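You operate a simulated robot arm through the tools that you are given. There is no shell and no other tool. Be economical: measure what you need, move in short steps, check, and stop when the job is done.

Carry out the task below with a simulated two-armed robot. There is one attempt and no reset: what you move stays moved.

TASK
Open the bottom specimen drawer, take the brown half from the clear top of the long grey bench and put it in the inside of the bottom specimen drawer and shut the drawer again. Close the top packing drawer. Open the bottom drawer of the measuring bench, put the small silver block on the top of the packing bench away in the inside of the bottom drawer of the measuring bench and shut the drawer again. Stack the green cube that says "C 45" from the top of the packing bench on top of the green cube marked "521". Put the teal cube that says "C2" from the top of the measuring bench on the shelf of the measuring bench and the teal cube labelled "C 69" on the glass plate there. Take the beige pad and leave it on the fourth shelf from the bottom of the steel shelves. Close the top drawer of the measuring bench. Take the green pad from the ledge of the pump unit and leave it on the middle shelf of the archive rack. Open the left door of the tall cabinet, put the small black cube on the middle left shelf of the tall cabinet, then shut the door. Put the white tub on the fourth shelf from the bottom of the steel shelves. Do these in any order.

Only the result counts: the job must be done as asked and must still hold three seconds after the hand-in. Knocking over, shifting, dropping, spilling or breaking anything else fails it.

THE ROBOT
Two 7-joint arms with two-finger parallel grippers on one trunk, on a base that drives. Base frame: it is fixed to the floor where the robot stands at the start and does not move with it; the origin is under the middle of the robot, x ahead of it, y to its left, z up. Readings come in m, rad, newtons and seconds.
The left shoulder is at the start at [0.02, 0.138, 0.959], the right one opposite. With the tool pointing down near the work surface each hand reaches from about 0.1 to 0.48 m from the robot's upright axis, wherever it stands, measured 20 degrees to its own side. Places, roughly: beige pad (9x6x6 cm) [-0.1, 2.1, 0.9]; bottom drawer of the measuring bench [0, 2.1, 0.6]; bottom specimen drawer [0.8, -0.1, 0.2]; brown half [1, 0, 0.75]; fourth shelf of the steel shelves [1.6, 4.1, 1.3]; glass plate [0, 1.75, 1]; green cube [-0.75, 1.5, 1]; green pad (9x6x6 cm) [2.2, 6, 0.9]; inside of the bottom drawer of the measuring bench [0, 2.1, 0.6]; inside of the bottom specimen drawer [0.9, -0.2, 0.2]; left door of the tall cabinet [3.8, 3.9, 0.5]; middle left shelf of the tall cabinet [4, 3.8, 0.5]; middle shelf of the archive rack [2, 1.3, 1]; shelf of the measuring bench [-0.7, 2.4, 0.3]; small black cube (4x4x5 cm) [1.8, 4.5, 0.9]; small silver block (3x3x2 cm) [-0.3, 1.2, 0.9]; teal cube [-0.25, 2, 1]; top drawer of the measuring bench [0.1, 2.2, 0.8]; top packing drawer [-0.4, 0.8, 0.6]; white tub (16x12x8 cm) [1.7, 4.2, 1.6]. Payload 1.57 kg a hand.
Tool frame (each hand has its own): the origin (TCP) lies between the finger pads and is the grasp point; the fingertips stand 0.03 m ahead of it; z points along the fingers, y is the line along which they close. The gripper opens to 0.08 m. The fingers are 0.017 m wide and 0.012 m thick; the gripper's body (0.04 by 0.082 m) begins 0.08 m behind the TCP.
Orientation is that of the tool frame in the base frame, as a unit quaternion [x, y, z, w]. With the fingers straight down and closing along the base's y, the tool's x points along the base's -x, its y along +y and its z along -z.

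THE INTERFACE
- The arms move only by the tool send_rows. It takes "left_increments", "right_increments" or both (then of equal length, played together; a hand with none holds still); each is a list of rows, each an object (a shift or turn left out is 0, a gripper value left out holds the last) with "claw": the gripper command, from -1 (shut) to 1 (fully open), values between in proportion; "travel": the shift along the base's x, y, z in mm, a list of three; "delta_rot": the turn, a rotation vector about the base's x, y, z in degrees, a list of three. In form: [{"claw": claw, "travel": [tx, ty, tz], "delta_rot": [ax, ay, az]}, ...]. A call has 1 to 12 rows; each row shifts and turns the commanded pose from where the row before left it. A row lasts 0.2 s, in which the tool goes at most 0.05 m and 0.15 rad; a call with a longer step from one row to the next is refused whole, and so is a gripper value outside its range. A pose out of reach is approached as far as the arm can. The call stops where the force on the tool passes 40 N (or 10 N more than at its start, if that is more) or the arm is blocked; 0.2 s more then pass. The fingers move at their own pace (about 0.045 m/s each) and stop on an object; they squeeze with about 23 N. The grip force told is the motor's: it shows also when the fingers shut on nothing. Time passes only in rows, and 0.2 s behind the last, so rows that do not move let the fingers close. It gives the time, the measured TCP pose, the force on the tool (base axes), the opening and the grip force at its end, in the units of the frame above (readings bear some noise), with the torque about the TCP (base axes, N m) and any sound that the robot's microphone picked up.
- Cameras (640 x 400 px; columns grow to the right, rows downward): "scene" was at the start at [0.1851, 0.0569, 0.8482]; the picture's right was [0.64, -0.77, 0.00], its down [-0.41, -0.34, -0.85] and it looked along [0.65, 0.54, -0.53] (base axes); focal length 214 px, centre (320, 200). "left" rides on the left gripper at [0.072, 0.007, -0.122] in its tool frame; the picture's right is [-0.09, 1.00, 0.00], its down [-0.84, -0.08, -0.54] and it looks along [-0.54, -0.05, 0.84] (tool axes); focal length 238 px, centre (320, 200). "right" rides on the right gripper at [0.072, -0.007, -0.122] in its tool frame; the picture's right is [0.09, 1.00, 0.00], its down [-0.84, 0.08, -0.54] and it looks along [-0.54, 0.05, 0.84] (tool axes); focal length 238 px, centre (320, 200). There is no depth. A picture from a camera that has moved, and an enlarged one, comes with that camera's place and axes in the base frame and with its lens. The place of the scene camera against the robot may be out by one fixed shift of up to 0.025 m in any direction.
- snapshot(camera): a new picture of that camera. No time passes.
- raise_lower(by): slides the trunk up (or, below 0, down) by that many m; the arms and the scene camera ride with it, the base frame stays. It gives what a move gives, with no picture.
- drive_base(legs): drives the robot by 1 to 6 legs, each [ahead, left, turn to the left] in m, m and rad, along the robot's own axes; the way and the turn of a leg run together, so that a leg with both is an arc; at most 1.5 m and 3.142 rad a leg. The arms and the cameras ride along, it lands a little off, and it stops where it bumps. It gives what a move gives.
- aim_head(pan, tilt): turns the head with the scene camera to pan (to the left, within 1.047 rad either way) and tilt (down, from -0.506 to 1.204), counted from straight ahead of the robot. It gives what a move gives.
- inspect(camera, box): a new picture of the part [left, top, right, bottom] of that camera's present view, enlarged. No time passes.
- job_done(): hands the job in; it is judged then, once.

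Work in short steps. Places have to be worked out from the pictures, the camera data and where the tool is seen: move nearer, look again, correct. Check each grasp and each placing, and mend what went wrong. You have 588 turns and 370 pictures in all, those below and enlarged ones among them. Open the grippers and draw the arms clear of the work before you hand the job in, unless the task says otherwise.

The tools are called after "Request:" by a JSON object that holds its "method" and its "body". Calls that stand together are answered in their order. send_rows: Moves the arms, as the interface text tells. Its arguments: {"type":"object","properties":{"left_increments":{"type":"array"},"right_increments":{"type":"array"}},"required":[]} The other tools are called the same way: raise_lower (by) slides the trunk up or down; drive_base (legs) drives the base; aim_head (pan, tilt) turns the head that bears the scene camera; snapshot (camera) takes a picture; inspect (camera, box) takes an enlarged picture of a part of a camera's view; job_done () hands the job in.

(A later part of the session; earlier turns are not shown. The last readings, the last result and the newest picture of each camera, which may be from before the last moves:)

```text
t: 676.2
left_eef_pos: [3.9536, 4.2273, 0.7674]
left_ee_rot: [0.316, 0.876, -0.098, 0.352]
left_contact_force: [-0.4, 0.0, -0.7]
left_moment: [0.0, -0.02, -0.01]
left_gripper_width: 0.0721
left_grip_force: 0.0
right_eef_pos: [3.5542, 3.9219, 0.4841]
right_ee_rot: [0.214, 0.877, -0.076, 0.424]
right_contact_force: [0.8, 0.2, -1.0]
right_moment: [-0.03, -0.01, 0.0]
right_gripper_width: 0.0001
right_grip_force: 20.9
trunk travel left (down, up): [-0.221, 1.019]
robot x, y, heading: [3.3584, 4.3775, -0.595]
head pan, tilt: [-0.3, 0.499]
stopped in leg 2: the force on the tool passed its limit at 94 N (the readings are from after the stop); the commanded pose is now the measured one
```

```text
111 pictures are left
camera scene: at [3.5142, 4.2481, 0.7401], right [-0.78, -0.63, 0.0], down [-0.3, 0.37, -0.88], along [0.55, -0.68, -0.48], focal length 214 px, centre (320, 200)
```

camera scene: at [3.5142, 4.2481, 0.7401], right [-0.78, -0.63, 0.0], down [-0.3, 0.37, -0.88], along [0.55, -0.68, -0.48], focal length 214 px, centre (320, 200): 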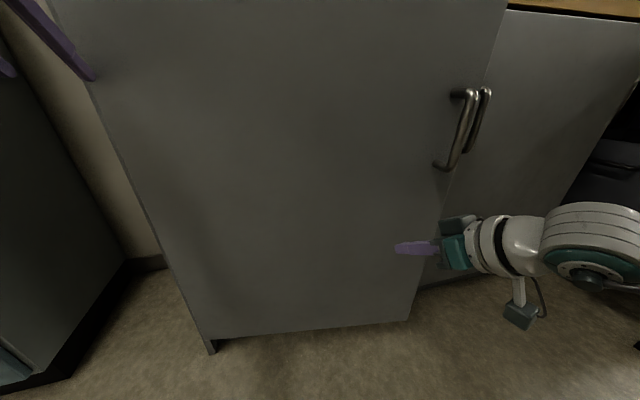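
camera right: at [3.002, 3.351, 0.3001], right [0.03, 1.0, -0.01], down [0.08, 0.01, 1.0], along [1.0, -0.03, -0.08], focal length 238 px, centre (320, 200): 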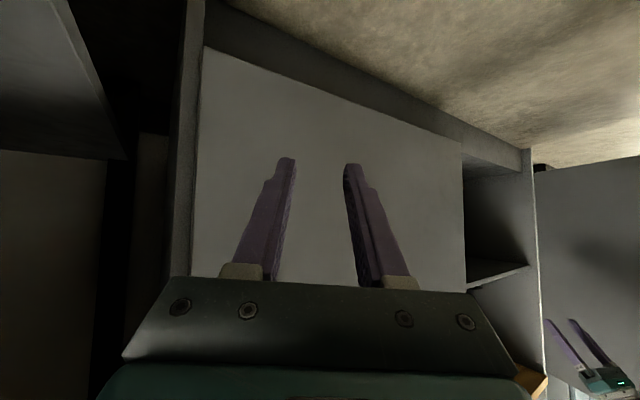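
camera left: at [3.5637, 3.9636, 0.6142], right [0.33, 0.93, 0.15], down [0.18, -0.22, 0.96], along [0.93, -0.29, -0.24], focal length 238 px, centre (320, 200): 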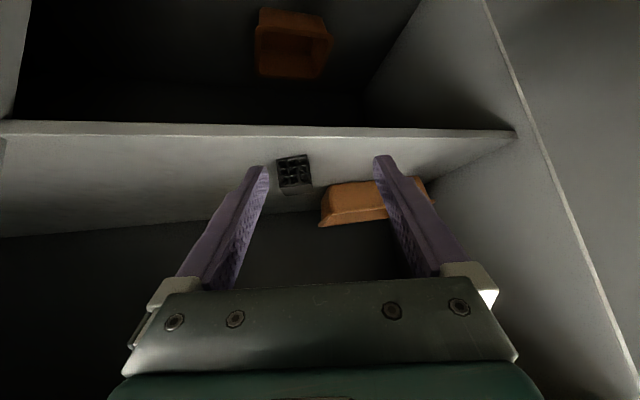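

The left hand bumped the cabinet frame. I pull it back and finish pushing with the right.

Request:
{"method": "drive_base", "body": {"legs": [[-0.04, 0, 0]]}}

Request:
{"method": "send_rows", "body": {"left_increments": [{"travel": [-25, 25, 0]}, {"travel": [-25, 25, 0]}, {"travel": [-25, 25, 0]}, {"travel": [-25, 25, 0]}, {"travel": [-25, 25, 0]}]}}

Request:
{"method": "drive_base", "body": {"legs": [[0.12, -0.03, 0]]}}

Request:
{"method": "send_rows", "body": {"right_increments": [{"travel": [16, -12, 0]}, {"travel": [16, -12, 0]}, {"travel": [16, -12, 0]}, {"travel": [16, -12, 0]}, {"travel": [16, -12, 0]}]}}

Request:
{"method": "snapshot", "body": {"camera": "scene"}}

```text
t: 677.1
left_eef_pos: [3.9214, 4.2492, 0.7681]
left_ee_rot: [0.316, 0.875, -0.097, 0.353]
left_contact_force: [0.8, 0.4, 0.9]
left_moment: [0.01, -0.02, 0.02]
left_gripper_width: 0.0722
left_grip_force: 0.0
right_eef_pos: [3.523, 3.9443, 0.4851]
right_ee_rot: [0.214, 0.876, -0.076, 0.426]
right_contact_force: [0.2, -1.1, 0.5]
right_moment: [0.0, 0.02, -0.02]
right_gripper_width: 0.0
right_grip_force: 21.3
trunk travel left (down, up): [-0.221, 1.019]
robot x, y, heading: [3.3237, 4.3998, -0.594]
head pan, tilt: [-0.3, 0.499]
```

```text
t: 678.4
left_eef_pos: [3.8066, 4.3811, 0.7148]
left_ee_rot: [0.304, 0.916, -0.064, 0.253]
left_contact_force: [-0.2, -0.3, 0.5]
left_moment: [0.0, -0.01, 0.02]
left_gripper_width: 0.0718
left_grip_force: 0.1
right_eef_pos: [3.5219, 3.9453, 0.4836]
right_ee_rot: [0.214, 0.877, -0.076, 0.424]
right_contact_force: [0.1, -0.7, 0.2]
right_moment: [0.02, 0.01, 0.0]
right_gripper_width: 0.0
right_grip_force: 21.4
trunk travel left (down, up): [-0.221, 1.019]
robot x, y, heading: [3.3222, 4.3983, -0.6]
head pan, tilt: [-0.3, 0.499]
stopped in row 5 (left hand): the arm was blocked; the commanded pose is now the measured one
```

```text
t: 679.6
left_eef_pos: [3.8863, 4.291, 0.7144]
left_ee_rot: [0.304, 0.916, -0.064, 0.254]
left_contact_force: [-0.7, -0.1, 0.5]
left_moment: [-0.02, -0.05, -0.01]
left_gripper_width: 0.0718
left_grip_force: 0.1
right_eef_pos: [3.6043, 3.8563, 0.4828]
right_ee_rot: [0.214, 0.876, -0.076, 0.425]
right_contact_force: [-1.0, -0.2, 0.6]
right_moment: [0.03, -0.01, 0.02]
right_gripper_width: 0.0
right_grip_force: 21.2
trunk travel left (down, up): [-0.221, 1.019]
robot x, y, heading: [3.4039, 4.3098, -0.593]
head pan, tilt: [-0.3, 0.499]
```

```text
t: 680.6
left_eef_pos: [3.8776, 4.2951, 0.7104]
left_ee_rot: [0.305, 0.917, -0.064, 0.248]
left_contact_force: [-0.4, 0.9, 0.3]
left_moment: [0.04, -0.01, 0.02]
left_gripper_width: 0.0721
left_grip_force: 0.0
right_eef_pos: [3.655, 3.8173, 0.4828]
right_ee_rot: [0.213, 0.876, -0.073, 0.426]
right_contact_force: [-28.9, 20.7, 19.9]
right_moment: [-0.16, -0.05, -0.18]
right_gripper_width: 0.0
right_grip_force: 21.4
trunk travel left (down, up): [-0.221, 1.019]
robot x, y, heading: [3.4055, 4.308, -0.592]
head pan, tilt: [-0.3, 0.499]
stopped in row 4 (right hand): the force on the tool passed its limit at 60 N (the readings are from after the stop); the commanded pose is now the measured one
```

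```text
110 pictures are left
camera scene: at [3.5533, 4.1859, 0.7389], right [-0.78, -0.62, 0.0], down [-0.31, 0.38, -0.87], along [0.54, -0.68, -0.49], focal length 214 px, centre (320, 200)
```

scene: 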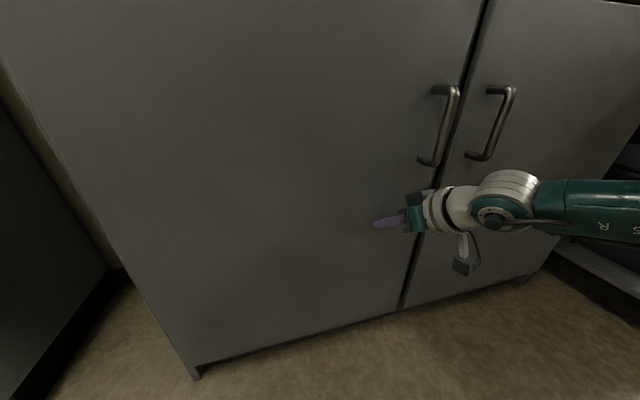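

The left door is shut. Last: the green pad on the pump unit (behind the partition, d≈6.2, l≈1.7). I back off, raise, and drive back down the corridor to the open area.

Request:
{"method": "drive_base", "body": {"legs": [[-0.45, 0, 0], [0, 0, -1.6]]}}

Request:
{"method": "raise_lower", "body": {"by": 0.4}}

Request:
{"method": "drive_base", "body": {"legs": [[1.4, 0, 0], [1.3, 0, 0]]}}

Request:
{"method": "aim_head", "body": {"pan": -1.0, "tilt": 0.2}}

Request:
{"method": "snapshot", "body": {"camera": "scene"}}

```text
t: 687.2
left_eef_pos: [3.0049, 4.0762, 0.7165]
left_ee_rot: [0.87, 0.419, -0.226, 0.129]
left_contact_force: [-0.1, -0.4, -0.5]
left_moment: [0.03, 0.0, -0.02]
left_gripper_width: 0.0719
left_grip_force: 0.0
right_eef_pos: [2.5315, 4.3107, 0.4875]
right_ee_rot: [0.775, 0.457, -0.36, 0.247]
right_contact_force: [-0.5, 0.5, 0.2]
right_moment: [0.01, -0.03, -0.01]
right_gripper_width: 0.0
right_grip_force: 20.4
trunk travel left (down, up): [-0.221, 1.019]
robot x, y, heading: [3.0399, 4.5555, -2.197]
head pan, tilt: [-0.3, 0.499]
```

```text
t: 691.1
left_eef_pos: [3.0049, 4.0762, 1.1143]
left_ee_rot: [0.87, 0.418, -0.225, 0.13]
left_contact_force: [0.0, -0.2, -0.4]
left_moment: [0.01, 0.03, -0.05]
left_gripper_width: 0.072
left_grip_force: 0.0
right_eef_pos: [2.5315, 4.311, 0.8876]
right_ee_rot: [0.776, 0.456, -0.36, 0.245]
right_contact_force: [0.4, 0.9, 0.0]
right_moment: [-0.03, -0.02, 0.02]
right_gripper_width: 0.0
right_grip_force: 21.5
trunk travel left (down, up): [-0.621, 0.619]
robot x, y, heading: [3.039, 4.5574, -2.199]
head pan, tilt: [-0.3, 0.499]
```

```text
t: 704.0
left_eef_pos: [1.5534, 1.8605, 1.1145]
left_ee_rot: [0.857, 0.445, -0.222, 0.136]
left_contact_force: [0.3, -0.6, 0.2]
left_moment: [0.03, 0.0, 0.03]
left_gripper_width: 0.072
left_grip_force: 0.1
right_eef_pos: [1.0676, 2.0651, 0.8874]
right_ee_rot: [0.761, 0.48, -0.352, 0.257]
right_contact_force: [0.0, -0.1, 0.2]
right_moment: [-0.02, 0.01, 0.03]
right_gripper_width: 0.0
right_grip_force: 20.9
trunk travel left (down, up): [-0.621, 0.619]
robot x, y, heading: [1.5549, 2.3405, -2.139]
head pan, tilt: [-0.3, 0.499]
```

```text
t: 705.1
left_eef_pos: [1.5534, 1.8593, 1.115]
left_ee_rot: [0.857, 0.445, -0.222, 0.136]
left_contact_force: [1.0, 0.2, 0.1]
left_moment: [0.03, -0.01, 0.0]
left_gripper_width: 0.0722
left_grip_force: 0.0
right_eef_pos: [1.0672, 2.066, 0.8872]
right_ee_rot: [0.761, 0.479, -0.353, 0.257]
right_contact_force: [-0.7, -0.1, 0.1]
right_moment: [0.02, -0.01, -0.01]
right_gripper_width: 0.0
right_grip_force: 20.9
trunk travel left (down, up): [-0.621, 0.619]
robot x, y, heading: [1.5564, 2.3409, -2.131]
head pan, tilt: [-1.0, 0.201]
```

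```text
109 pictures are left
camera scene: at [1.428, 2.2552, 1.1677], right [-0.01, 1.0, 0.0], down [0.2, 0.0, -0.98], along [-0.98, -0.01, -0.2], focal length 214 px, centre (320, 200)
```

scene: 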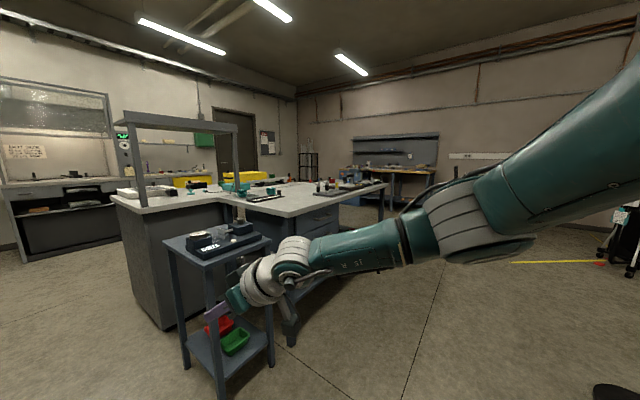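

I move across the open area (beyond the measuring bench) toward l≈2, then turn to look behind the steel shelves.

Request:
{"method": "drive_base", "body": {"legs": [[0, -1.4, -0.05], [0, 0, 1.57], [0, 0, 1.5]]}}

Request:
{"method": "aim_head", "body": {"pan": 0, "tilt": 0.3}}

Request:
{"method": "snapshot", "body": {"camera": "scene"}}

```text
t: 719.5
left_eef_pos: [0.4588, 3.584, 1.1144]
left_ee_rot: [-0.404, 0.877, 0.126, 0.227]
left_contact_force: [0.6, -0.3, -0.1]
left_moment: [0.0, -0.02, 0.0]
left_gripper_width: 0.0721
left_grip_force: 0.0
right_eef_pos: [0.9229, 3.331, 0.8882]
right_ee_rot: [-0.441, 0.784, 0.239, 0.365]
right_contact_force: [0.0, -0.1, -0.5]
right_moment: [0.03, 0.03, -0.02]
right_gripper_width: 0.0
right_grip_force: 21.3
trunk travel left (down, up): [-0.621, 0.619]
robot x, y, heading: [0.4046, 3.1061, 0.909]
head pan, tilt: [-1.0, 0.201]
```

```text
t: 720.8
left_eef_pos: [0.4581, 3.5849, 1.1156]
left_ee_rot: [-0.403, 0.877, 0.125, 0.229]
left_contact_force: [0.1, 0.3, 0.2]
left_moment: [0.02, 0.03, 0.0]
left_gripper_width: 0.0722
left_grip_force: 0.0
right_eef_pos: [0.9239, 3.3308, 0.8867]
right_ee_rot: [-0.443, 0.783, 0.241, 0.365]
right_contact_force: [0.5, 0.1, 0.0]
right_moment: [-0.03, -0.03, 0.01]
right_gripper_width: 0.0
right_grip_force: 21.7
trunk travel left (down, up): [-0.621, 0.619]
robot x, y, heading: [0.4095, 3.1044, 0.907]
head pan, tilt: [0.0, 0.3]
```

```text
108 pictures are left
camera scene: at [0.5428, 3.2574, 1.1584], right [0.79, -0.62, 0.0], down [-0.18, -0.23, -0.96], along [0.59, 0.75, -0.3], focal length 214 px, centre (320, 200)
```

scene: 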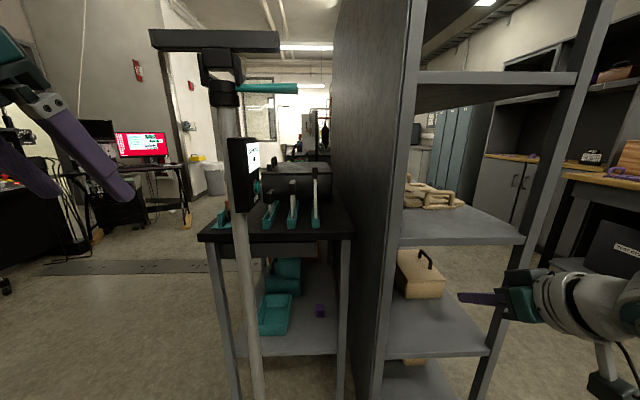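

The way passes left of the cart. I drive left 0.8 m, then forward.

Request:
{"method": "drive_base", "body": {"legs": [[0, 0.85, 0.04], [1.2, 0, 0]]}}

Request:
{"method": "snapshot", "body": {"camera": "scene"}}

```text
t: 730.9
left_eef_pos: [0.415, 5.0658, 1.115]
left_ee_rot: [-0.44, 0.859, 0.135, 0.222]
left_contact_force: [-0.2, 1.2, -0.9]
left_moment: [0.02, -0.03, 0.0]
left_gripper_width: 0.0722
left_grip_force: 0.0
right_eef_pos: [0.8991, 4.8539, 0.8875]
right_ee_rot: [-0.475, 0.764, 0.255, 0.355]
right_contact_force: [0.5, -0.2, 0.8]
right_moment: [0.0, 0.0, 0.02]
right_gripper_width: 0.0
right_grip_force: 21.3
trunk travel left (down, up): [-0.621, 0.619]
robot x, y, heading: [0.4051, 4.5849, 0.995]
head pan, tilt: [0.0, 0.3]
```

```text
107 pictures are left
camera scene: at [0.5268, 4.7462, 1.1584], right [0.84, -0.55, 0.0], down [-0.16, -0.25, -0.96], along [0.52, 0.8, -0.3], focal length 214 px, centre (320, 200)
```

scene: 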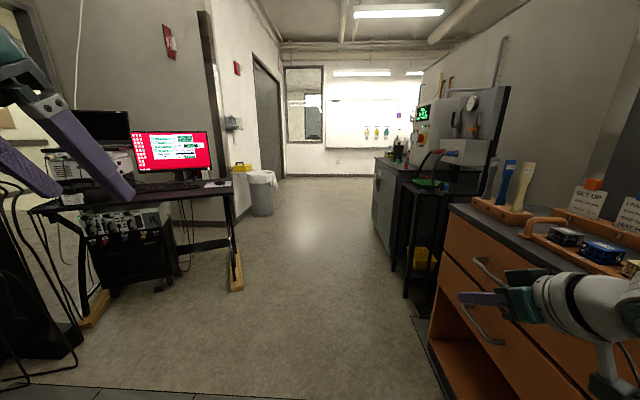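

Request:
{"method": "inspect", "body": {"camera": "scene", "box": [360, 90, 520, 290]}}

```text
2.00 times, centred on (440, 190) of scene
camera zoom: at [0.5268, 4.7462, 1.1584], right [0.84, -0.55, 0.0], down [-0.16, -0.25, -0.96], along [0.52, 0.8, -0.3], focal length 429 px, centre (80, 220)
```

zoom: 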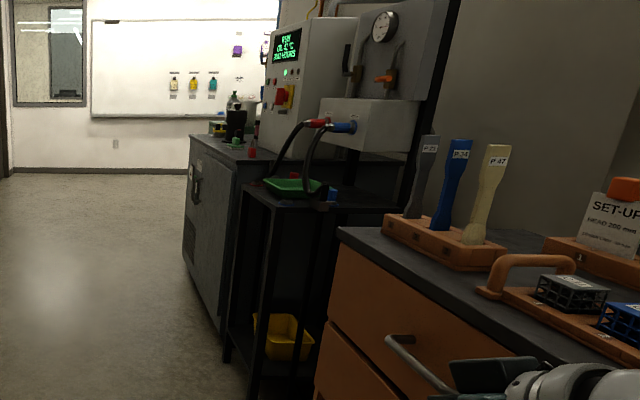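

Request:
{"method": "drive_base", "body": {"legs": [[1.3, 0.1, -0.045]]}}

Request:
{"method": "aim_head", "body": {"pan": -0.7, "tilt": 0.4}}

Request:
{"method": "snapshot", "body": {"camera": "scene"}}

```text
t: 737.3
left_eef_pos: [1.0508, 6.1853, 1.1143]
left_ee_rot: [-0.432, 0.864, 0.133, 0.223]
left_contact_force: [0.8, -0.8, -0.8]
left_moment: [-0.02, 0.0, 0.02]
left_gripper_width: 0.0721
left_grip_force: 0.1
right_eef_pos: [1.5312, 5.9634, 0.8871]
right_ee_rot: [-0.468, 0.768, 0.252, 0.357]
right_contact_force: [-0.4, 0.0, -0.1]
right_moment: [0.0, 0.0, 0.0]
right_gripper_width: 0.0
right_grip_force: 21.3
trunk travel left (down, up): [-0.621, 0.619]
robot x, y, heading: [1.0325, 5.7053, 0.973]
head pan, tilt: [0.0, 0.3]
```

```text
t: 738.4
left_eef_pos: [1.0511, 6.1858, 1.1159]
left_ee_rot: [-0.432, 0.864, 0.133, 0.224]
left_contact_force: [-1.0, 0.2, 1.1]
left_moment: [0.0, 0.01, -0.03]
left_gripper_width: 0.072
left_grip_force: 0.1
right_eef_pos: [1.53, 5.9641, 0.8877]
right_ee_rot: [-0.468, 0.769, 0.251, 0.357]
right_contact_force: [-0.9, 0.6, 0.7]
right_moment: [-0.02, 0.0, -0.02]
right_gripper_width: 0.0
right_grip_force: 21.3
trunk travel left (down, up): [-0.621, 0.619]
robot x, y, heading: [1.0306, 5.7057, 0.973]
head pan, tilt: [-0.7, 0.4]
```

```text
105 pictures are left
camera scene: at [1.1937, 5.812, 1.1492], right [0.27, -0.96, 0.0], down [-0.37, -0.11, -0.92], along [0.89, 0.25, -0.39], focal length 214 px, centre (320, 200)
```

scene: 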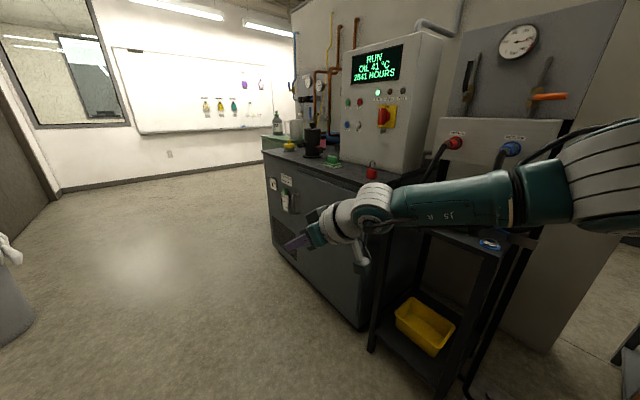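

Request:
{"method": "inspect", "body": {"camera": "scene", "box": [250, 110, 420, 220]}}

```text
3.64 times, centred on (335, 165) of scene
camera zoom: at [1.1937, 5.812, 1.1492], right [0.27, -0.96, 0.0], down [-0.37, -0.11, -0.92], along [0.89, 0.25, -0.39], focal length 780 px, centre (266, 327)
```

zoom: 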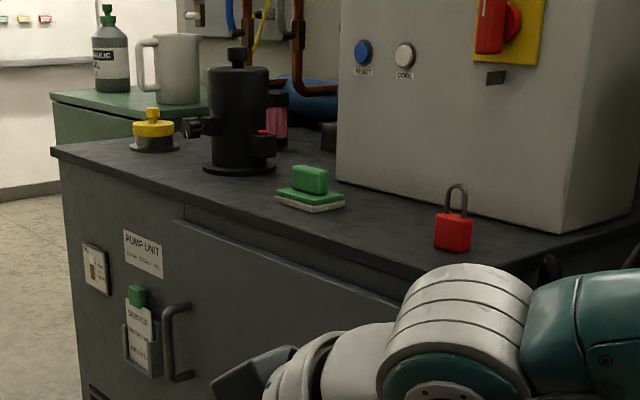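

The green pad lies on the pump unit's ledge at ≈(2.25,6.04), 9 cm from the front edge (l≈1.76). I turn to face the unit, set the left hand's pose again and approach.

Request:
{"method": "drive_base", "body": {"legs": [[0, 0.1, 0], [0, 0, -1.58], [0, 0.8, 0]]}}

Request:
{"method": "send_rows", "body": {"left_increments": [{"claw": 1, "travel": [18, -22, 0]}, {"travel": [18, -22, 0]}, {"travel": [18, -22, 0]}, {"travel": [18, -20, 0]}, {"delta_rot": [-3.8, -3.65, 0.55]}, {"delta_rot": [-3.8, -3.65, 0.55]}], "right_increments": [{"travel": [-25, -25, 0]}, {"travel": [-30, -20, 0]}, {"travel": [-40, -10, 0]}, {"travel": [-42, 0, 0]}, {"travel": [-42, 0, 0]}, {"travel": [-42, 5, 0]}]}}

Request:
{"method": "aim_head", "body": {"pan": 0, "tilt": 0.5}}

Request:
{"method": "snapshot", "body": {"camera": "scene"}}

Request:
{"method": "snapshot", "body": {"camera": "left"}}

```text
t: 747.3
left_eef_pos: [1.8791, 6.4187, 1.1141]
left_ee_rot: [0.299, 0.918, -0.063, 0.253]
left_contact_force: [0.3, -0.5, 0.1]
left_moment: [-0.01, 0.01, 0.02]
left_gripper_width: 0.0721
left_grip_force: 0.1
right_eef_pos: [1.6644, 5.9362, 0.8869]
right_ee_rot: [0.208, 0.875, -0.073, 0.431]
right_contact_force: [0.1, 0.2, 0.0]
right_moment: [0.01, -0.02, -0.01]
right_gripper_width: 0.0
right_grip_force: 21.1
trunk travel left (down, up): [-0.621, 0.619]
robot x, y, heading: [1.3985, 6.4327, -0.585]
head pan, tilt: [-0.7, 0.4]
```

```text
t: 748.7
left_eef_pos: [1.9509, 6.33, 1.1151]
left_ee_rot: [0.276, 0.897, -0.102, 0.331]
left_contact_force: [0.2, 0.1, -0.7]
left_moment: [-0.02, 0.03, 0.01]
left_gripper_width: 0.08
left_grip_force: 0.1
right_eef_pos: [1.4429, 5.8883, 0.8849]
right_ee_rot: [0.207, 0.876, -0.072, 0.431]
right_contact_force: [0.4, -0.1, 0.6]
right_moment: [0.01, -0.01, 0.01]
right_gripper_width: 0.0002
right_grip_force: 21.4
trunk travel left (down, up): [-0.621, 0.619]
robot x, y, heading: [1.4025, 6.4329, -0.586]
head pan, tilt: [-0.7, 0.4]
```

```text
t: 749.7
left_eef_pos: [1.9501, 6.3309, 1.1146]
left_ee_rot: [0.276, 0.897, -0.101, 0.331]
left_contact_force: [-0.5, 0.7, 0.3]
left_moment: [0.02, -0.01, 0.0]
left_gripper_width: 0.08
left_grip_force: 0.1
right_eef_pos: [1.4434, 5.8878, 0.8851]
right_ee_rot: [0.207, 0.876, -0.072, 0.431]
right_contact_force: [0.9, 0.1, -0.2]
right_moment: [0.01, 0.0, 0.06]
right_gripper_width: 0.0004
right_grip_force: 21.1
trunk travel left (down, up): [-0.621, 0.619]
robot x, y, heading: [1.4001, 6.4297, -0.586]
head pan, tilt: [0.0, 0.499]
```

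```text
103 pictures are left
camera scene: at [1.574, 6.326, 1.14], right [-0.55, -0.83, 0.0], down [-0.4, 0.26, -0.88], along [0.73, -0.48, -0.48], focal length 214 px, centre (320, 200)
```

scene: 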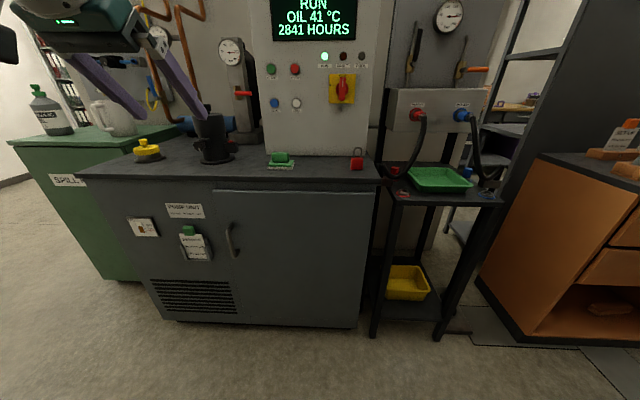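

```text
102 pictures are left
camera left: at [1.8451, 6.4126, 1.1602], right [0.62, 0.78, 0.06], down [0.19, -0.23, 0.96], along [0.76, -0.58, -0.29], focal length 238 px, centre (320, 200)
```

left: 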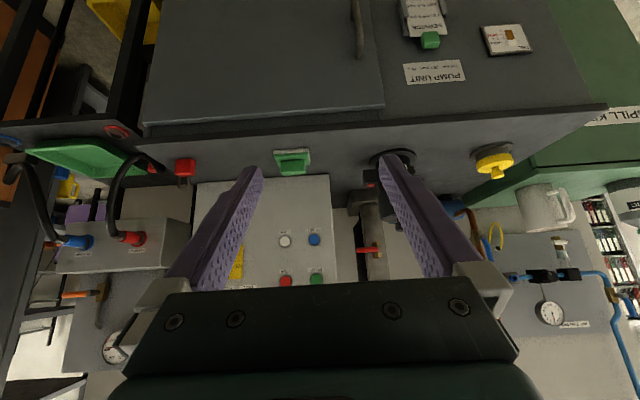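

Pad at ≈(2.22,6.055). I approach: forward 0.27 m, right 8 cm, then look.

Request:
{"method": "drive_base", "body": {"legs": [[0.26, -0.08, 0]]}}

Request:
{"method": "raise_lower", "body": {"by": -0.13}}

Request:
{"method": "snapshot", "body": {"camera": "left"}}

```text
t: 751.6
left_eef_pos: [2.1213, 6.1215, 1.1151]
left_ee_rot: [0.278, 0.897, -0.101, 0.33]
left_contact_force: [-0.5, -0.8, 0.1]
left_moment: [0.0, -0.02, 0.02]
left_gripper_width: 0.0799
left_grip_force: 0.1
right_eef_pos: [1.612, 5.68, 0.8857]
right_ee_rot: [0.208, 0.875, -0.073, 0.431]
right_contact_force: [0.0, 1.2, -0.3]
right_moment: [-0.02, 0.01, 0.05]
right_gripper_width: 0.0
right_grip_force: 21.4
trunk travel left (down, up): [-0.621, 0.619]
robot x, y, heading: [1.5723, 6.2239, -0.588]
head pan, tilt: [0.0, 0.499]
```

```text
t: 753.2
left_eef_pos: [2.1211, 6.1208, 0.9855]
left_ee_rot: [0.278, 0.896, -0.101, 0.33]
left_contact_force: [-0.7, -0.6, 0.1]
left_moment: [-0.04, 0.03, 0.03]
left_gripper_width: 0.0802
left_grip_force: 0.1
right_eef_pos: [1.612, 5.6801, 0.7548]
right_ee_rot: [0.208, 0.875, -0.072, 0.431]
right_contact_force: [-0.9, -0.3, -0.5]
right_moment: [-0.01, 0.02, -0.01]
right_gripper_width: 0.0001
right_grip_force: 21.6
trunk travel left (down, up): [-0.491, 0.749]
robot x, y, heading: [1.5649, 6.2238, -0.592]
head pan, tilt: [0.0, 0.499]
```

```text
101 pictures are left
camera left: at [2.0159, 6.2027, 1.0301], right [0.62, 0.78, 0.06], down [0.19, -0.23, 0.96], along [0.76, -0.58, -0.29], focal length 238 px, centre (320, 200)
```

left: 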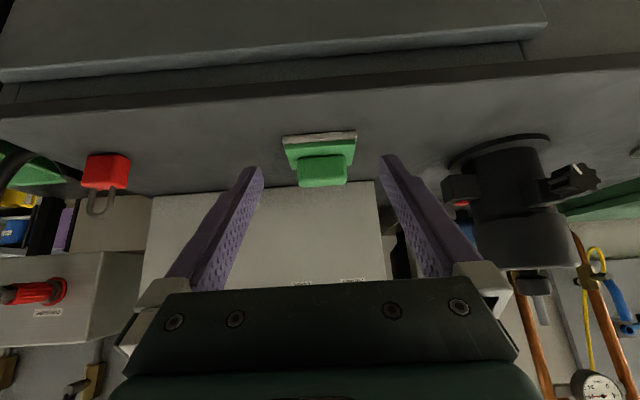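

Aligned. Forward 15.5 cm, then down to contact.

Request:
{"method": "drive_base", "body": {"legs": [[0.153, 0, 0]]}}

Request:
{"method": "raise_lower", "body": {"by": -0.065}}

Request:
{"method": "snapshot", "body": {"camera": "left"}}

```text
t: 754.6
left_eef_pos: [2.2507, 6.0345, 0.9855]
left_ee_rot: [0.279, 0.896, -0.101, 0.33]
left_contact_force: [-0.4, 0.2, 0.7]
left_moment: [-0.01, -0.04, 0.02]
left_gripper_width: 0.0799
left_grip_force: 0.0
right_eef_pos: [1.7385, 5.5943, 0.7549]
right_ee_rot: [0.21, 0.875, -0.073, 0.43]
right_contact_force: [-0.6, 0.1, 0.3]
right_moment: [0.01, 0.05, -0.03]
right_gripper_width: 0.0
right_grip_force: 21.3
trunk travel left (down, up): [-0.491, 0.749]
robot x, y, heading: [1.6945, 6.1373, -0.587]
head pan, tilt: [0.0, 0.499]
```

```text
t: 755.7
left_eef_pos: [2.2504, 6.0335, 0.9189]
left_ee_rot: [0.279, 0.896, -0.102, 0.33]
left_contact_force: [1.0, 1.6, -0.4]
left_moment: [0.0, 0.0, 0.0]
left_gripper_width: 0.08
left_grip_force: 0.1
right_eef_pos: [1.7384, 5.5935, 0.6902]
right_ee_rot: [0.21, 0.875, -0.073, 0.43]
right_contact_force: [-0.2, 0.3, 0.1]
right_moment: [-0.01, 0.0, -0.01]
right_gripper_width: 0.0003
right_grip_force: 21.0
trunk travel left (down, up): [-0.426, 0.814]
robot x, y, heading: [1.6973, 6.1416, -0.587]
head pan, tilt: [0.0, 0.499]
```

```text
100 pictures are left
camera left: at [2.1439, 6.1159, 0.965], right [0.62, 0.78, 0.06], down [0.19, -0.23, 0.96], along [0.76, -0.58, -0.29], focal length 238 px, centre (320, 200)
```

left: 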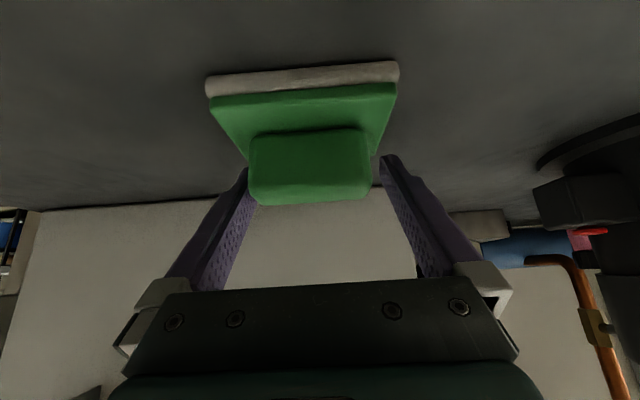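

I correct 2 cm back and 3 mm right, then close on the block.

Request:
{"method": "send_rows", "body": {"left_increments": [{"travel": [-16, 7, 0]}, {}, {"claw": -1}, {"claw": -1}, {"claw": -1}, {"claw": -1}]}}

Request:
{"method": "snapshot", "body": {"camera": "left"}}

```text
t: 757.1
left_eef_pos: [2.233, 6.042, 0.9194]
left_ee_rot: [0.279, 0.896, -0.102, 0.33]
left_contact_force: [-0.3, -0.2, 1.7]
left_moment: [0.07, 0.02, 0.03]
left_gripper_width: 0.0672
left_grip_force: 22.8
right_eef_pos: [1.7379, 5.5952, 0.6897]
right_ee_rot: [0.21, 0.875, -0.073, 0.431]
right_contact_force: [0.7, -0.1, 0.0]
right_moment: [-0.01, 0.01, 0.01]
right_gripper_width: 0.0001
right_grip_force: 21.3
trunk travel left (down, up): [-0.426, 0.814]
robot x, y, heading: [1.6958, 6.1395, -0.589]
head pan, tilt: [0.0, 0.499]
```

```text
99 pictures are left
camera left: at [2.1276, 6.1237, 0.965], right [0.62, 0.78, 0.06], down [0.19, -0.23, 0.96], along [0.76, -0.58, -0.29], focal length 238 px, centre (320, 200)
```

left: 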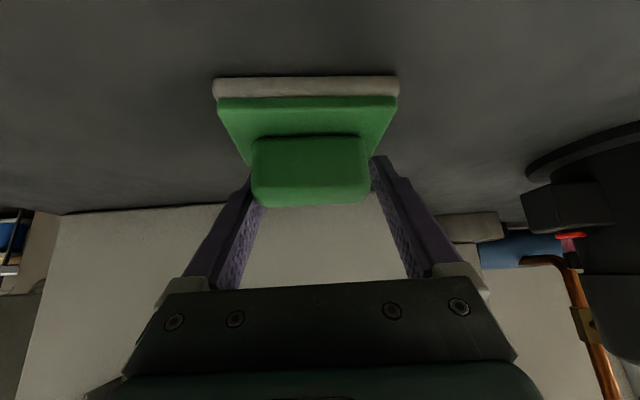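

Green pad held. I lift, back off, and drive the return route sideways (heading kept) toward the archive rack.

Request:
{"method": "raise_lower", "body": {"by": 0.15}}

Request:
{"method": "drive_base", "body": {"legs": [[-0.33, 0, -0.03], [0, -1.5, 0], [0, -1.5, 0], [0, -0.2, 0]]}}

Request:
{"method": "aim_head", "body": {"pan": 0, "tilt": 0.3}}

Request:
{"method": "snapshot", "body": {"camera": "scene"}}

```text
t: 758.8
left_eef_pos: [2.2323, 6.0401, 1.0684]
left_ee_rot: [0.278, 0.896, -0.102, 0.33]
left_contact_force: [-0.4, -0.3, -0.8]
left_moment: [0.01, -0.03, 0.02]
left_gripper_width: 0.0669
left_grip_force: 22.9
right_eef_pos: [1.7378, 5.5946, 0.8402]
right_ee_rot: [0.209, 0.875, -0.074, 0.43]
right_contact_force: [0.8, 0.7, -0.1]
right_moment: [-0.05, -0.02, -0.02]
right_gripper_width: 0.0
right_grip_force: 20.7
trunk travel left (down, up): [-0.576, 0.664]
robot x, y, heading: [1.6982, 6.138, -0.586]
head pan, tilt: [0.0, 0.499]
```

```text
t: 776.2
left_eef_pos: [0.1186, 3.5897, 1.0698]
left_ee_rot: [0.296, 0.89, -0.109, 0.328]
left_contact_force: [0.2, 0.0, -0.2]
left_moment: [-0.01, 0.01, -0.03]
left_gripper_width: 0.0581
left_grip_force: 23.4
right_eef_pos: [-0.3939, 3.1615, 0.8402]
right_ee_rot: [0.226, 0.871, -0.081, 0.429]
right_contact_force: [0.0, -0.4, 0.4]
right_moment: [-0.01, -0.01, 0.01]
right_gripper_width: 0.0002
right_grip_force: 21.3
trunk travel left (down, up): [-0.576, 0.664]
robot x, y, heading: [-0.4115, 3.7041, -0.627]
head pan, tilt: [0.0, 0.499]
```

```text
t: 777.0
left_eef_pos: [0.1187, 3.5892, 1.0713]
left_ee_rot: [0.297, 0.89, -0.108, 0.328]
left_contact_force: [0.5, 0.0, -1.2]
left_moment: [0.03, 0.0, 0.02]
left_gripper_width: 0.0
left_grip_force: 21.7
right_eef_pos: [-0.3935, 3.1616, 0.8397]
right_ee_rot: [0.226, 0.871, -0.081, 0.429]
right_contact_force: [-0.4, -0.6, 0.1]
right_moment: [0.02, 0.01, 0.01]
right_gripper_width: 0.0
right_grip_force: 21.3
trunk travel left (down, up): [-0.576, 0.664]
robot x, y, heading: [-0.4127, 3.709, -0.629]
head pan, tilt: [0.0, 0.3]
```

```text
98 pictures are left
camera scene: at [-0.2401, 3.5927, 1.1134], right [-0.59, -0.81, 0.0], down [-0.24, 0.17, -0.96], along [0.77, -0.56, -0.3], focal length 214 px, centre (320, 200)
```

scene: 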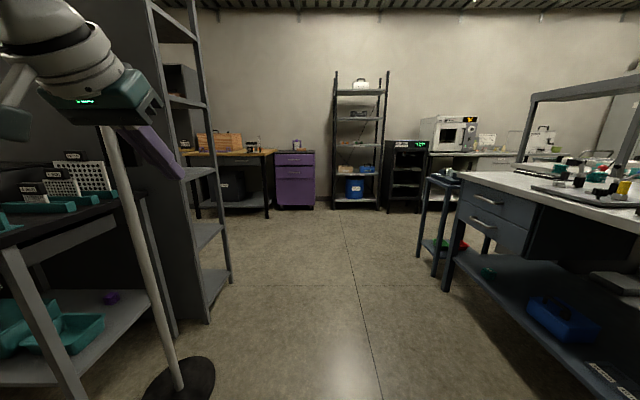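

The left gripper has closed to zero: the pad slipped out just now. I look for it below the hand.

Request:
{"method": "snapshot", "body": {"camera": "left"}}

Request:
{"method": "aim_head", "body": {"pan": 0.5, "tilt": 0.8}}

Request:
{"method": "snapshot", "body": {"camera": "scene"}}

```text
97 pictures are left
camera left: at [0.0167, 3.6758, 1.115], right [0.65, 0.76, 0.06], down [0.18, -0.23, 0.96], along [0.74, -0.61, -0.29], focal length 238 px, centre (320, 200)
```

left: 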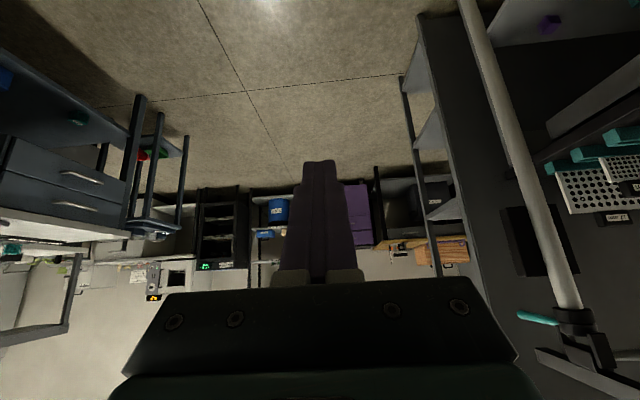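

```text
t: 777.9
left_eef_pos: [0.1184, 3.5893, 1.0706]
left_ee_rot: [0.296, 0.891, -0.108, 0.328]
left_contact_force: [0.5, -0.2, 0.3]
left_moment: [0.0, 0.04, 0.01]
left_gripper_width: 0.0003
left_grip_force: 21.6
right_eef_pos: [-0.3929, 3.162, 0.84]
right_ee_rot: [0.226, 0.871, -0.081, 0.429]
right_contact_force: [0.8, 0.1, -0.5]
right_moment: [0.0, 0.0, -0.01]
right_gripper_width: 0.0
right_grip_force: 21.6
trunk travel left (down, up): [-0.576, 0.664]
robot x, y, heading: [-0.4099, 3.7083, -0.63]
head pan, tilt: [0.499, 0.799]
```

```text
96 pictures are left
camera scene: at [-0.2355, 3.6371, 1.0691], right [-0.13, -0.99, 0.0], down [-0.71, 0.09, -0.7], along [0.69, -0.09, -0.72], focal length 214 px, centre (320, 200)
```

scene: 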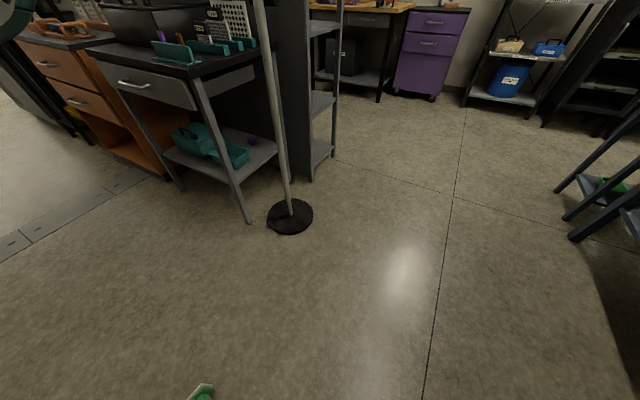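

The green pad lies on the floor at about (−0.15,4.06), left of the robot. I back/shift so that it lies in front, and look closer.

Request:
{"method": "drive_base", "body": {"legs": [[-0.45, 0.3, 0]]}}

Request:
{"method": "aim_head", "body": {"pan": 0.2, "tilt": 1.0}}

Request:
{"method": "snapshot", "body": {"camera": "scene"}}

```text
t: 781.0
left_eef_pos: [-0.0664, 4.0981, 1.0707]
left_ee_rot: [0.294, 0.891, -0.107, 0.328]
left_contact_force: [-0.7, -0.3, 0.3]
left_moment: [-0.03, 0.01, 0.01]
left_gripper_width: 0.0002
left_grip_force: 21.5
right_eef_pos: [-0.5773, 3.6682, 0.8404]
right_ee_rot: [0.226, 0.871, -0.081, 0.429]
right_contact_force: [0.5, 0.6, -0.5]
right_moment: [0.01, 0.0, 0.01]
right_gripper_width: 0.0
right_grip_force: 20.9
trunk travel left (down, up): [-0.576, 0.664]
robot x, y, heading: [-0.5993, 4.2119, -0.624]
head pan, tilt: [0.499, 0.799]
```

```text
t: 781.8
left_eef_pos: [-0.0676, 4.0988, 1.0697]
left_ee_rot: [0.294, 0.891, -0.107, 0.328]
left_contact_force: [0.3, 0.1, -0.3]
left_moment: [0.01, -0.02, 0.0]
left_gripper_width: 0.0
left_grip_force: 21.3
right_eef_pos: [-0.5767, 3.6684, 0.8399]
right_ee_rot: [0.225, 0.871, -0.081, 0.429]
right_contact_force: [1.1, 0.1, -0.2]
right_moment: [-0.04, -0.04, -0.04]
right_gripper_width: 0.0
right_grip_force: 21.0
trunk travel left (down, up): [-0.576, 0.664]
robot x, y, heading: [-0.6001, 4.2148, -0.623]
head pan, tilt: [0.201, 1.0]
```

```text
95 pictures are left
camera scene: at [-0.4385, 4.1256, 1.054], right [-0.41, -0.91, 0.0], down [-0.77, 0.35, -0.54], along [0.49, -0.22, -0.84], focal length 214 px, centre (320, 200)
```

scene: 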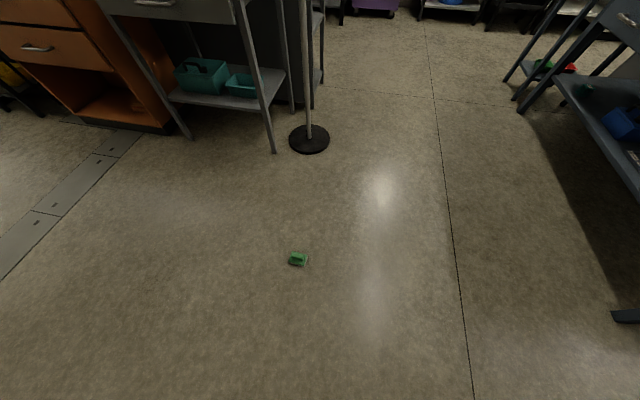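

Request:
{"method": "inspect", "body": {"camera": "scene", "box": [270, 235, 330, 280]}}

```text
8.89 times, centred on (300, 258) of scene
camera zoom: at [-0.4385, 4.1256, 1.054], right [-0.41, -0.91, 0.0], down [-0.77, 0.35, -0.54], along [0.49, -0.22, -0.84], focal length 1906 px, centre (498, -311)
```

zoom: 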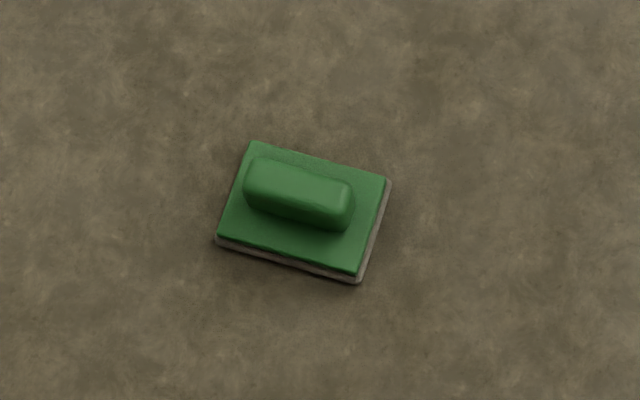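

The pad sits upright on the floor; its block is ~2.5 cm thick, so I'll grip it across the thin sides by facing along its long axis. I drive around to face it (heading ≈0.82).

Request:
{"method": "drive_base", "body": {"legs": [[0, -0.36, 0], [0.5, 0, 0], [0, 0, 1.44]]}}

Request:
{"method": "send_rows", "body": {"left_increments": [{"claw": 1}, {"claw": 1}, {"claw": 1}]}}

Request:
{"method": "aim_head", "body": {"pan": 0.2, "tilt": 0.9}}

Request:
{"method": "snapshot", "body": {"camera": "scene"}}

```text
t: 790.3
left_eef_pos: [-0.2136, 4.1221, 1.0697]
left_ee_rot: [-0.363, 0.865, 0.134, 0.318]
left_contact_force: [-0.5, 0.5, 0.5]
left_moment: [-0.01, -0.02, 0.02]
left_gripper_width: 0.0002
left_grip_force: 21.3
right_eef_pos: [0.1418, 3.5585, 0.8408]
right_ee_rot: [-0.403, 0.804, 0.221, 0.376]
right_contact_force: [0.2, 0.5, 0.3]
right_moment: [-0.02, -0.01, -0.02]
right_gripper_width: 0.0
right_grip_force: 20.8
trunk travel left (down, up): [-0.576, 0.664]
robot x, y, heading: [-0.4025, 3.6111, 0.811]
head pan, tilt: [0.201, 1.0]
```

```text
t: 791.1
left_eef_pos: [-0.2141, 4.1219, 1.0693]
left_ee_rot: [-0.363, 0.866, 0.134, 0.318]
left_contact_force: [-0.9, 0.4, 0.3]
left_moment: [0.01, -0.04, -0.01]
left_gripper_width: 0.0678
left_grip_force: 0.1
right_eef_pos: [0.1422, 3.5576, 0.8408]
right_ee_rot: [-0.403, 0.804, 0.221, 0.376]
right_contact_force: [0.4, 0.6, 0.2]
right_moment: [-0.02, 0.02, -0.03]
right_gripper_width: 0.0001
right_grip_force: 21.5
trunk travel left (down, up): [-0.576, 0.664]
robot x, y, heading: [-0.4037, 3.612, 0.809]
head pan, tilt: [0.201, 1.0]
```

```text
t: 791.8
left_eef_pos: [-0.2143, 4.1212, 1.0711]
left_ee_rot: [-0.364, 0.865, 0.135, 0.318]
left_contact_force: [-0.2, -0.6, -0.1]
left_moment: [0.0, 0.0, -0.02]
left_gripper_width: 0.0802
left_grip_force: 0.1
right_eef_pos: [0.1421, 3.5584, 0.8408]
right_ee_rot: [-0.403, 0.804, 0.221, 0.376]
right_contact_force: [0.3, 0.7, -0.5]
right_moment: [-0.01, -0.01, -0.03]
right_gripper_width: 0.0001
right_grip_force: 21.0
trunk travel left (down, up): [-0.576, 0.664]
robot x, y, heading: [-0.3979, 3.6068, 0.81]
head pan, tilt: [0.201, 0.901]
```

```text
93 pictures are left
camera scene: at [-0.2752, 3.7461, 1.0611], right [0.85, -0.53, 0.0], down [-0.42, -0.66, -0.62], along [0.33, 0.53, -0.78], focal length 214 px, centre (320, 200)
```

scene: 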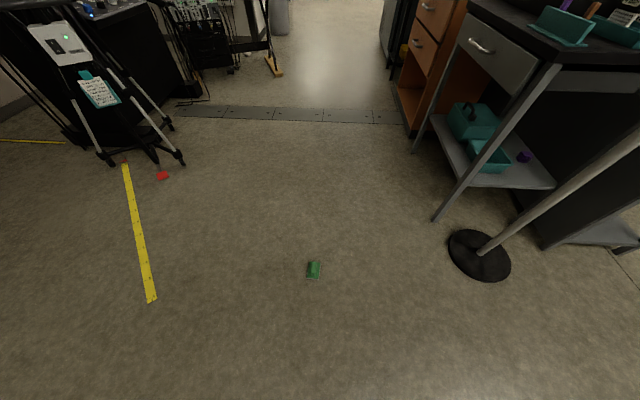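

Pad ahead at fwd 0.56, left 0.12. I lower the trunk fully and then the arm, checking how low it reaches.

Request:
{"method": "raise_lower", "body": {"by": -0.4}}

Request:
{"method": "raise_lower", "body": {"by": -0.17}}

Request:
{"method": "send_rows", "body": {"left_increments": [{"travel": [2, -12, -35]}, {"travel": [2, -12, -35]}, {"travel": [2, -12, -35]}, {"travel": [2, -12, -35]}, {"travel": [2, -12, -35]}, {"travel": [2, -12, -35]}, {"travel": [2, -12, -35]}, {"travel": [2, -12, -35]}, {"travel": [2, -12, -35]}]}}

```text
t: 795.6
left_eef_pos: [-0.2134, 4.1227, 0.67]
left_ee_rot: [-0.363, 0.865, 0.134, 0.318]
left_contact_force: [0.8, 0.1, 0.5]
left_moment: [0.01, 0.03, -0.01]
left_gripper_width: 0.0801
left_grip_force: 0.0
right_eef_pos: [0.143, 3.5567, 0.4403]
right_ee_rot: [-0.403, 0.805, 0.221, 0.376]
right_contact_force: [0.4, 0.0, -0.3]
right_moment: [-0.05, -0.04, 0.04]
right_gripper_width: 0.0
right_grip_force: 21.7
trunk travel left (down, up): [-0.176, 1.064]
robot x, y, heading: [-0.4029, 3.6086, 0.812]
head pan, tilt: [0.201, 0.901]
```

```text
t: 797.5
left_eef_pos: [-0.2147, 4.1217, 0.4995]
left_ee_rot: [-0.363, 0.865, 0.134, 0.318]
left_contact_force: [-0.7, -1.1, 0.8]
left_moment: [0.01, -0.02, 0.01]
left_gripper_width: 0.08
left_grip_force: 0.0
right_eef_pos: [0.1417, 3.5577, 0.2694]
right_ee_rot: [-0.403, 0.804, 0.221, 0.377]
right_contact_force: [-0.5, 0.4, 0.0]
right_moment: [-0.01, 0.02, 0.02]
right_gripper_width: 0.0001
right_grip_force: 21.0
trunk travel left (down, up): [-0.006, 1.234]
robot x, y, heading: [-0.4005, 3.6113, 0.812]
head pan, tilt: [0.201, 0.901]
```

```text
t: 799.5
left_eef_pos: [-0.1979, 4.0106, 0.1844]
left_ee_rot: [-0.363, 0.865, 0.134, 0.319]
left_contact_force: [0.4, -0.4, 0.0]
left_moment: [-0.01, 0.01, 0.01]
left_gripper_width: 0.0803
left_grip_force: 0.0
right_eef_pos: [0.1421, 3.5564, 0.2704]
right_ee_rot: [-0.404, 0.804, 0.221, 0.376]
right_contact_force: [-0.6, -0.1, 1.5]
right_moment: [0.03, 0.0, 0.01]
right_gripper_width: 0.0
right_grip_force: 21.3
trunk travel left (down, up): [-0.006, 1.234]
robot x, y, heading: [-0.4034, 3.6117, 0.814]
head pan, tilt: [0.201, 0.901]
```

It reaches low easily (z 0.18). Left camera view:

Request:
{"method": "snapshot", "body": {"camera": "left"}}

```text
92 pictures are left
camera left: at [-0.294, 3.9198, 0.2295], right [-0.66, 0.75, 0.06], down [0.26, 0.15, 0.95], along [0.7, 0.65, -0.29], focal length 238 px, centre (320, 200)
```

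left: 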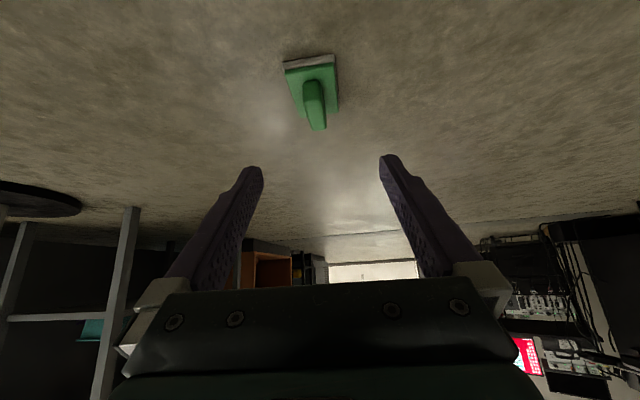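

Aligned. Forward 10 cm and down to the block.

Request:
{"method": "drive_base", "body": {"legs": [[0.1, -0.008, 0]]}}

Request:
{"method": "send_rows", "body": {"left_increments": [{"claw": 0.4, "travel": [0, 0, -25]}, {"travel": [0, 0, -25]}, {"travel": [0, 0, -25]}]}}

Request:
{"method": "snapshot", "body": {"camera": "left"}}

```text
t: 800.7
left_eef_pos: [-0.1269, 4.0766, 0.1838]
left_ee_rot: [-0.364, 0.866, 0.133, 0.317]
left_contact_force: [-0.5, 0.1, 0.3]
left_moment: [0.02, -0.08, -0.01]
left_gripper_width: 0.0799
left_grip_force: 0.0
right_eef_pos: [0.2124, 3.6226, 0.2703]
right_ee_rot: [-0.403, 0.805, 0.221, 0.375]
right_contact_force: [0.1, 0.1, 0.6]
right_moment: [0.03, 0.05, 0.02]
right_gripper_width: 0.0
right_grip_force: 21.1
trunk travel left (down, up): [-0.006, 1.234]
robot x, y, heading: [-0.3274, 3.6755, 0.814]
head pan, tilt: [0.201, 0.901]
```

```text
t: 801.5
left_eef_pos: [-0.1206, 4.0808, 0.112]
left_ee_rot: [-0.363, 0.865, 0.134, 0.32]
left_contact_force: [-0.8, 0.5, -0.5]
left_moment: [0.0, -0.02, 0.03]
left_gripper_width: 0.0562
left_grip_force: 0.0
right_eef_pos: [0.2174, 3.6265, 0.2715]
right_ee_rot: [-0.403, 0.804, 0.221, 0.376]
right_contact_force: [-0.9, -0.1, 0.1]
right_moment: [-0.03, 0.01, -0.02]
right_gripper_width: 0.0
right_grip_force: 21.1
trunk travel left (down, up): [-0.006, 1.234]
robot x, y, heading: [-0.325, 3.6775, 0.805]
head pan, tilt: [0.201, 0.901]
```

```text
91 pictures are left
camera left: at [-0.2184, 3.9913, 0.156], right [-0.66, 0.75, 0.06], down [0.25, 0.15, 0.96], along [0.71, 0.65, -0.29], focal length 238 px, centre (320, 200)
```

left: 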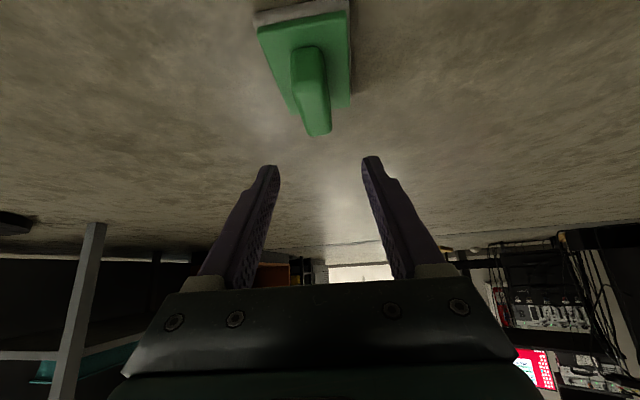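

Right above the block. Lower 5.5 cm and close across the thin sides.

Request:
{"method": "send_rows", "body": {"left_increments": [{"travel": [-3, -3, -20]}, {"travel": [-3, -3, -20]}, {"travel": [0, 0, -14]}, {}]}}

Request:
{"method": "snapshot", "body": {"camera": "left"}}

```text
t: 802.5
left_eef_pos: [-0.1233, 4.0808, 0.1091]
left_ee_rot: [-0.364, 0.865, 0.135, 0.318]
left_contact_force: [0.4, 0.2, 0.1]
left_moment: [0.0, 0.0, 0.0]
left_gripper_width: 0.0562
left_grip_force: 0.1
left hand out of reach, approached as far as the arm can: row 1, 2, 3
right_eef_pos: [0.2153, 3.6248, 0.2699]
right_ee_rot: [-0.405, 0.804, 0.222, 0.375]
right_contact_force: [-0.1, 0.4, -0.1]
right_moment: [0.0, 0.0, -0.01]
right_gripper_width: 0.0003
right_grip_force: 21.2
trunk travel left (down, up): [-0.006, 1.234]
robot x, y, heading: [-0.3256, 3.6791, 0.807]
head pan, tilt: [0.201, 0.901]
```

```text
90 pictures are left
camera left: at [-0.2214, 3.9894, 0.1552], right [-0.66, 0.75, 0.06], down [0.26, 0.15, 0.95], along [0.7, 0.65, -0.29], focal length 238 px, centre (320, 200)
```

left: 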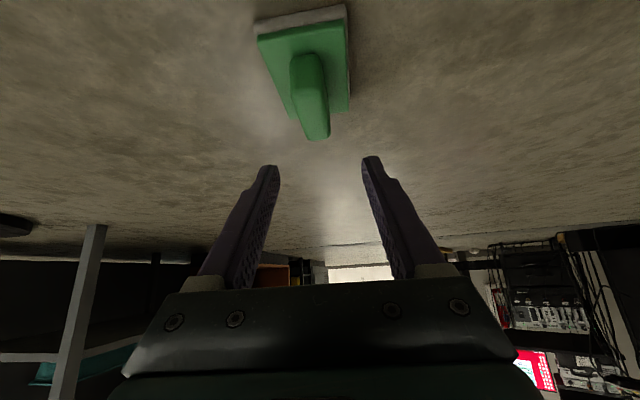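

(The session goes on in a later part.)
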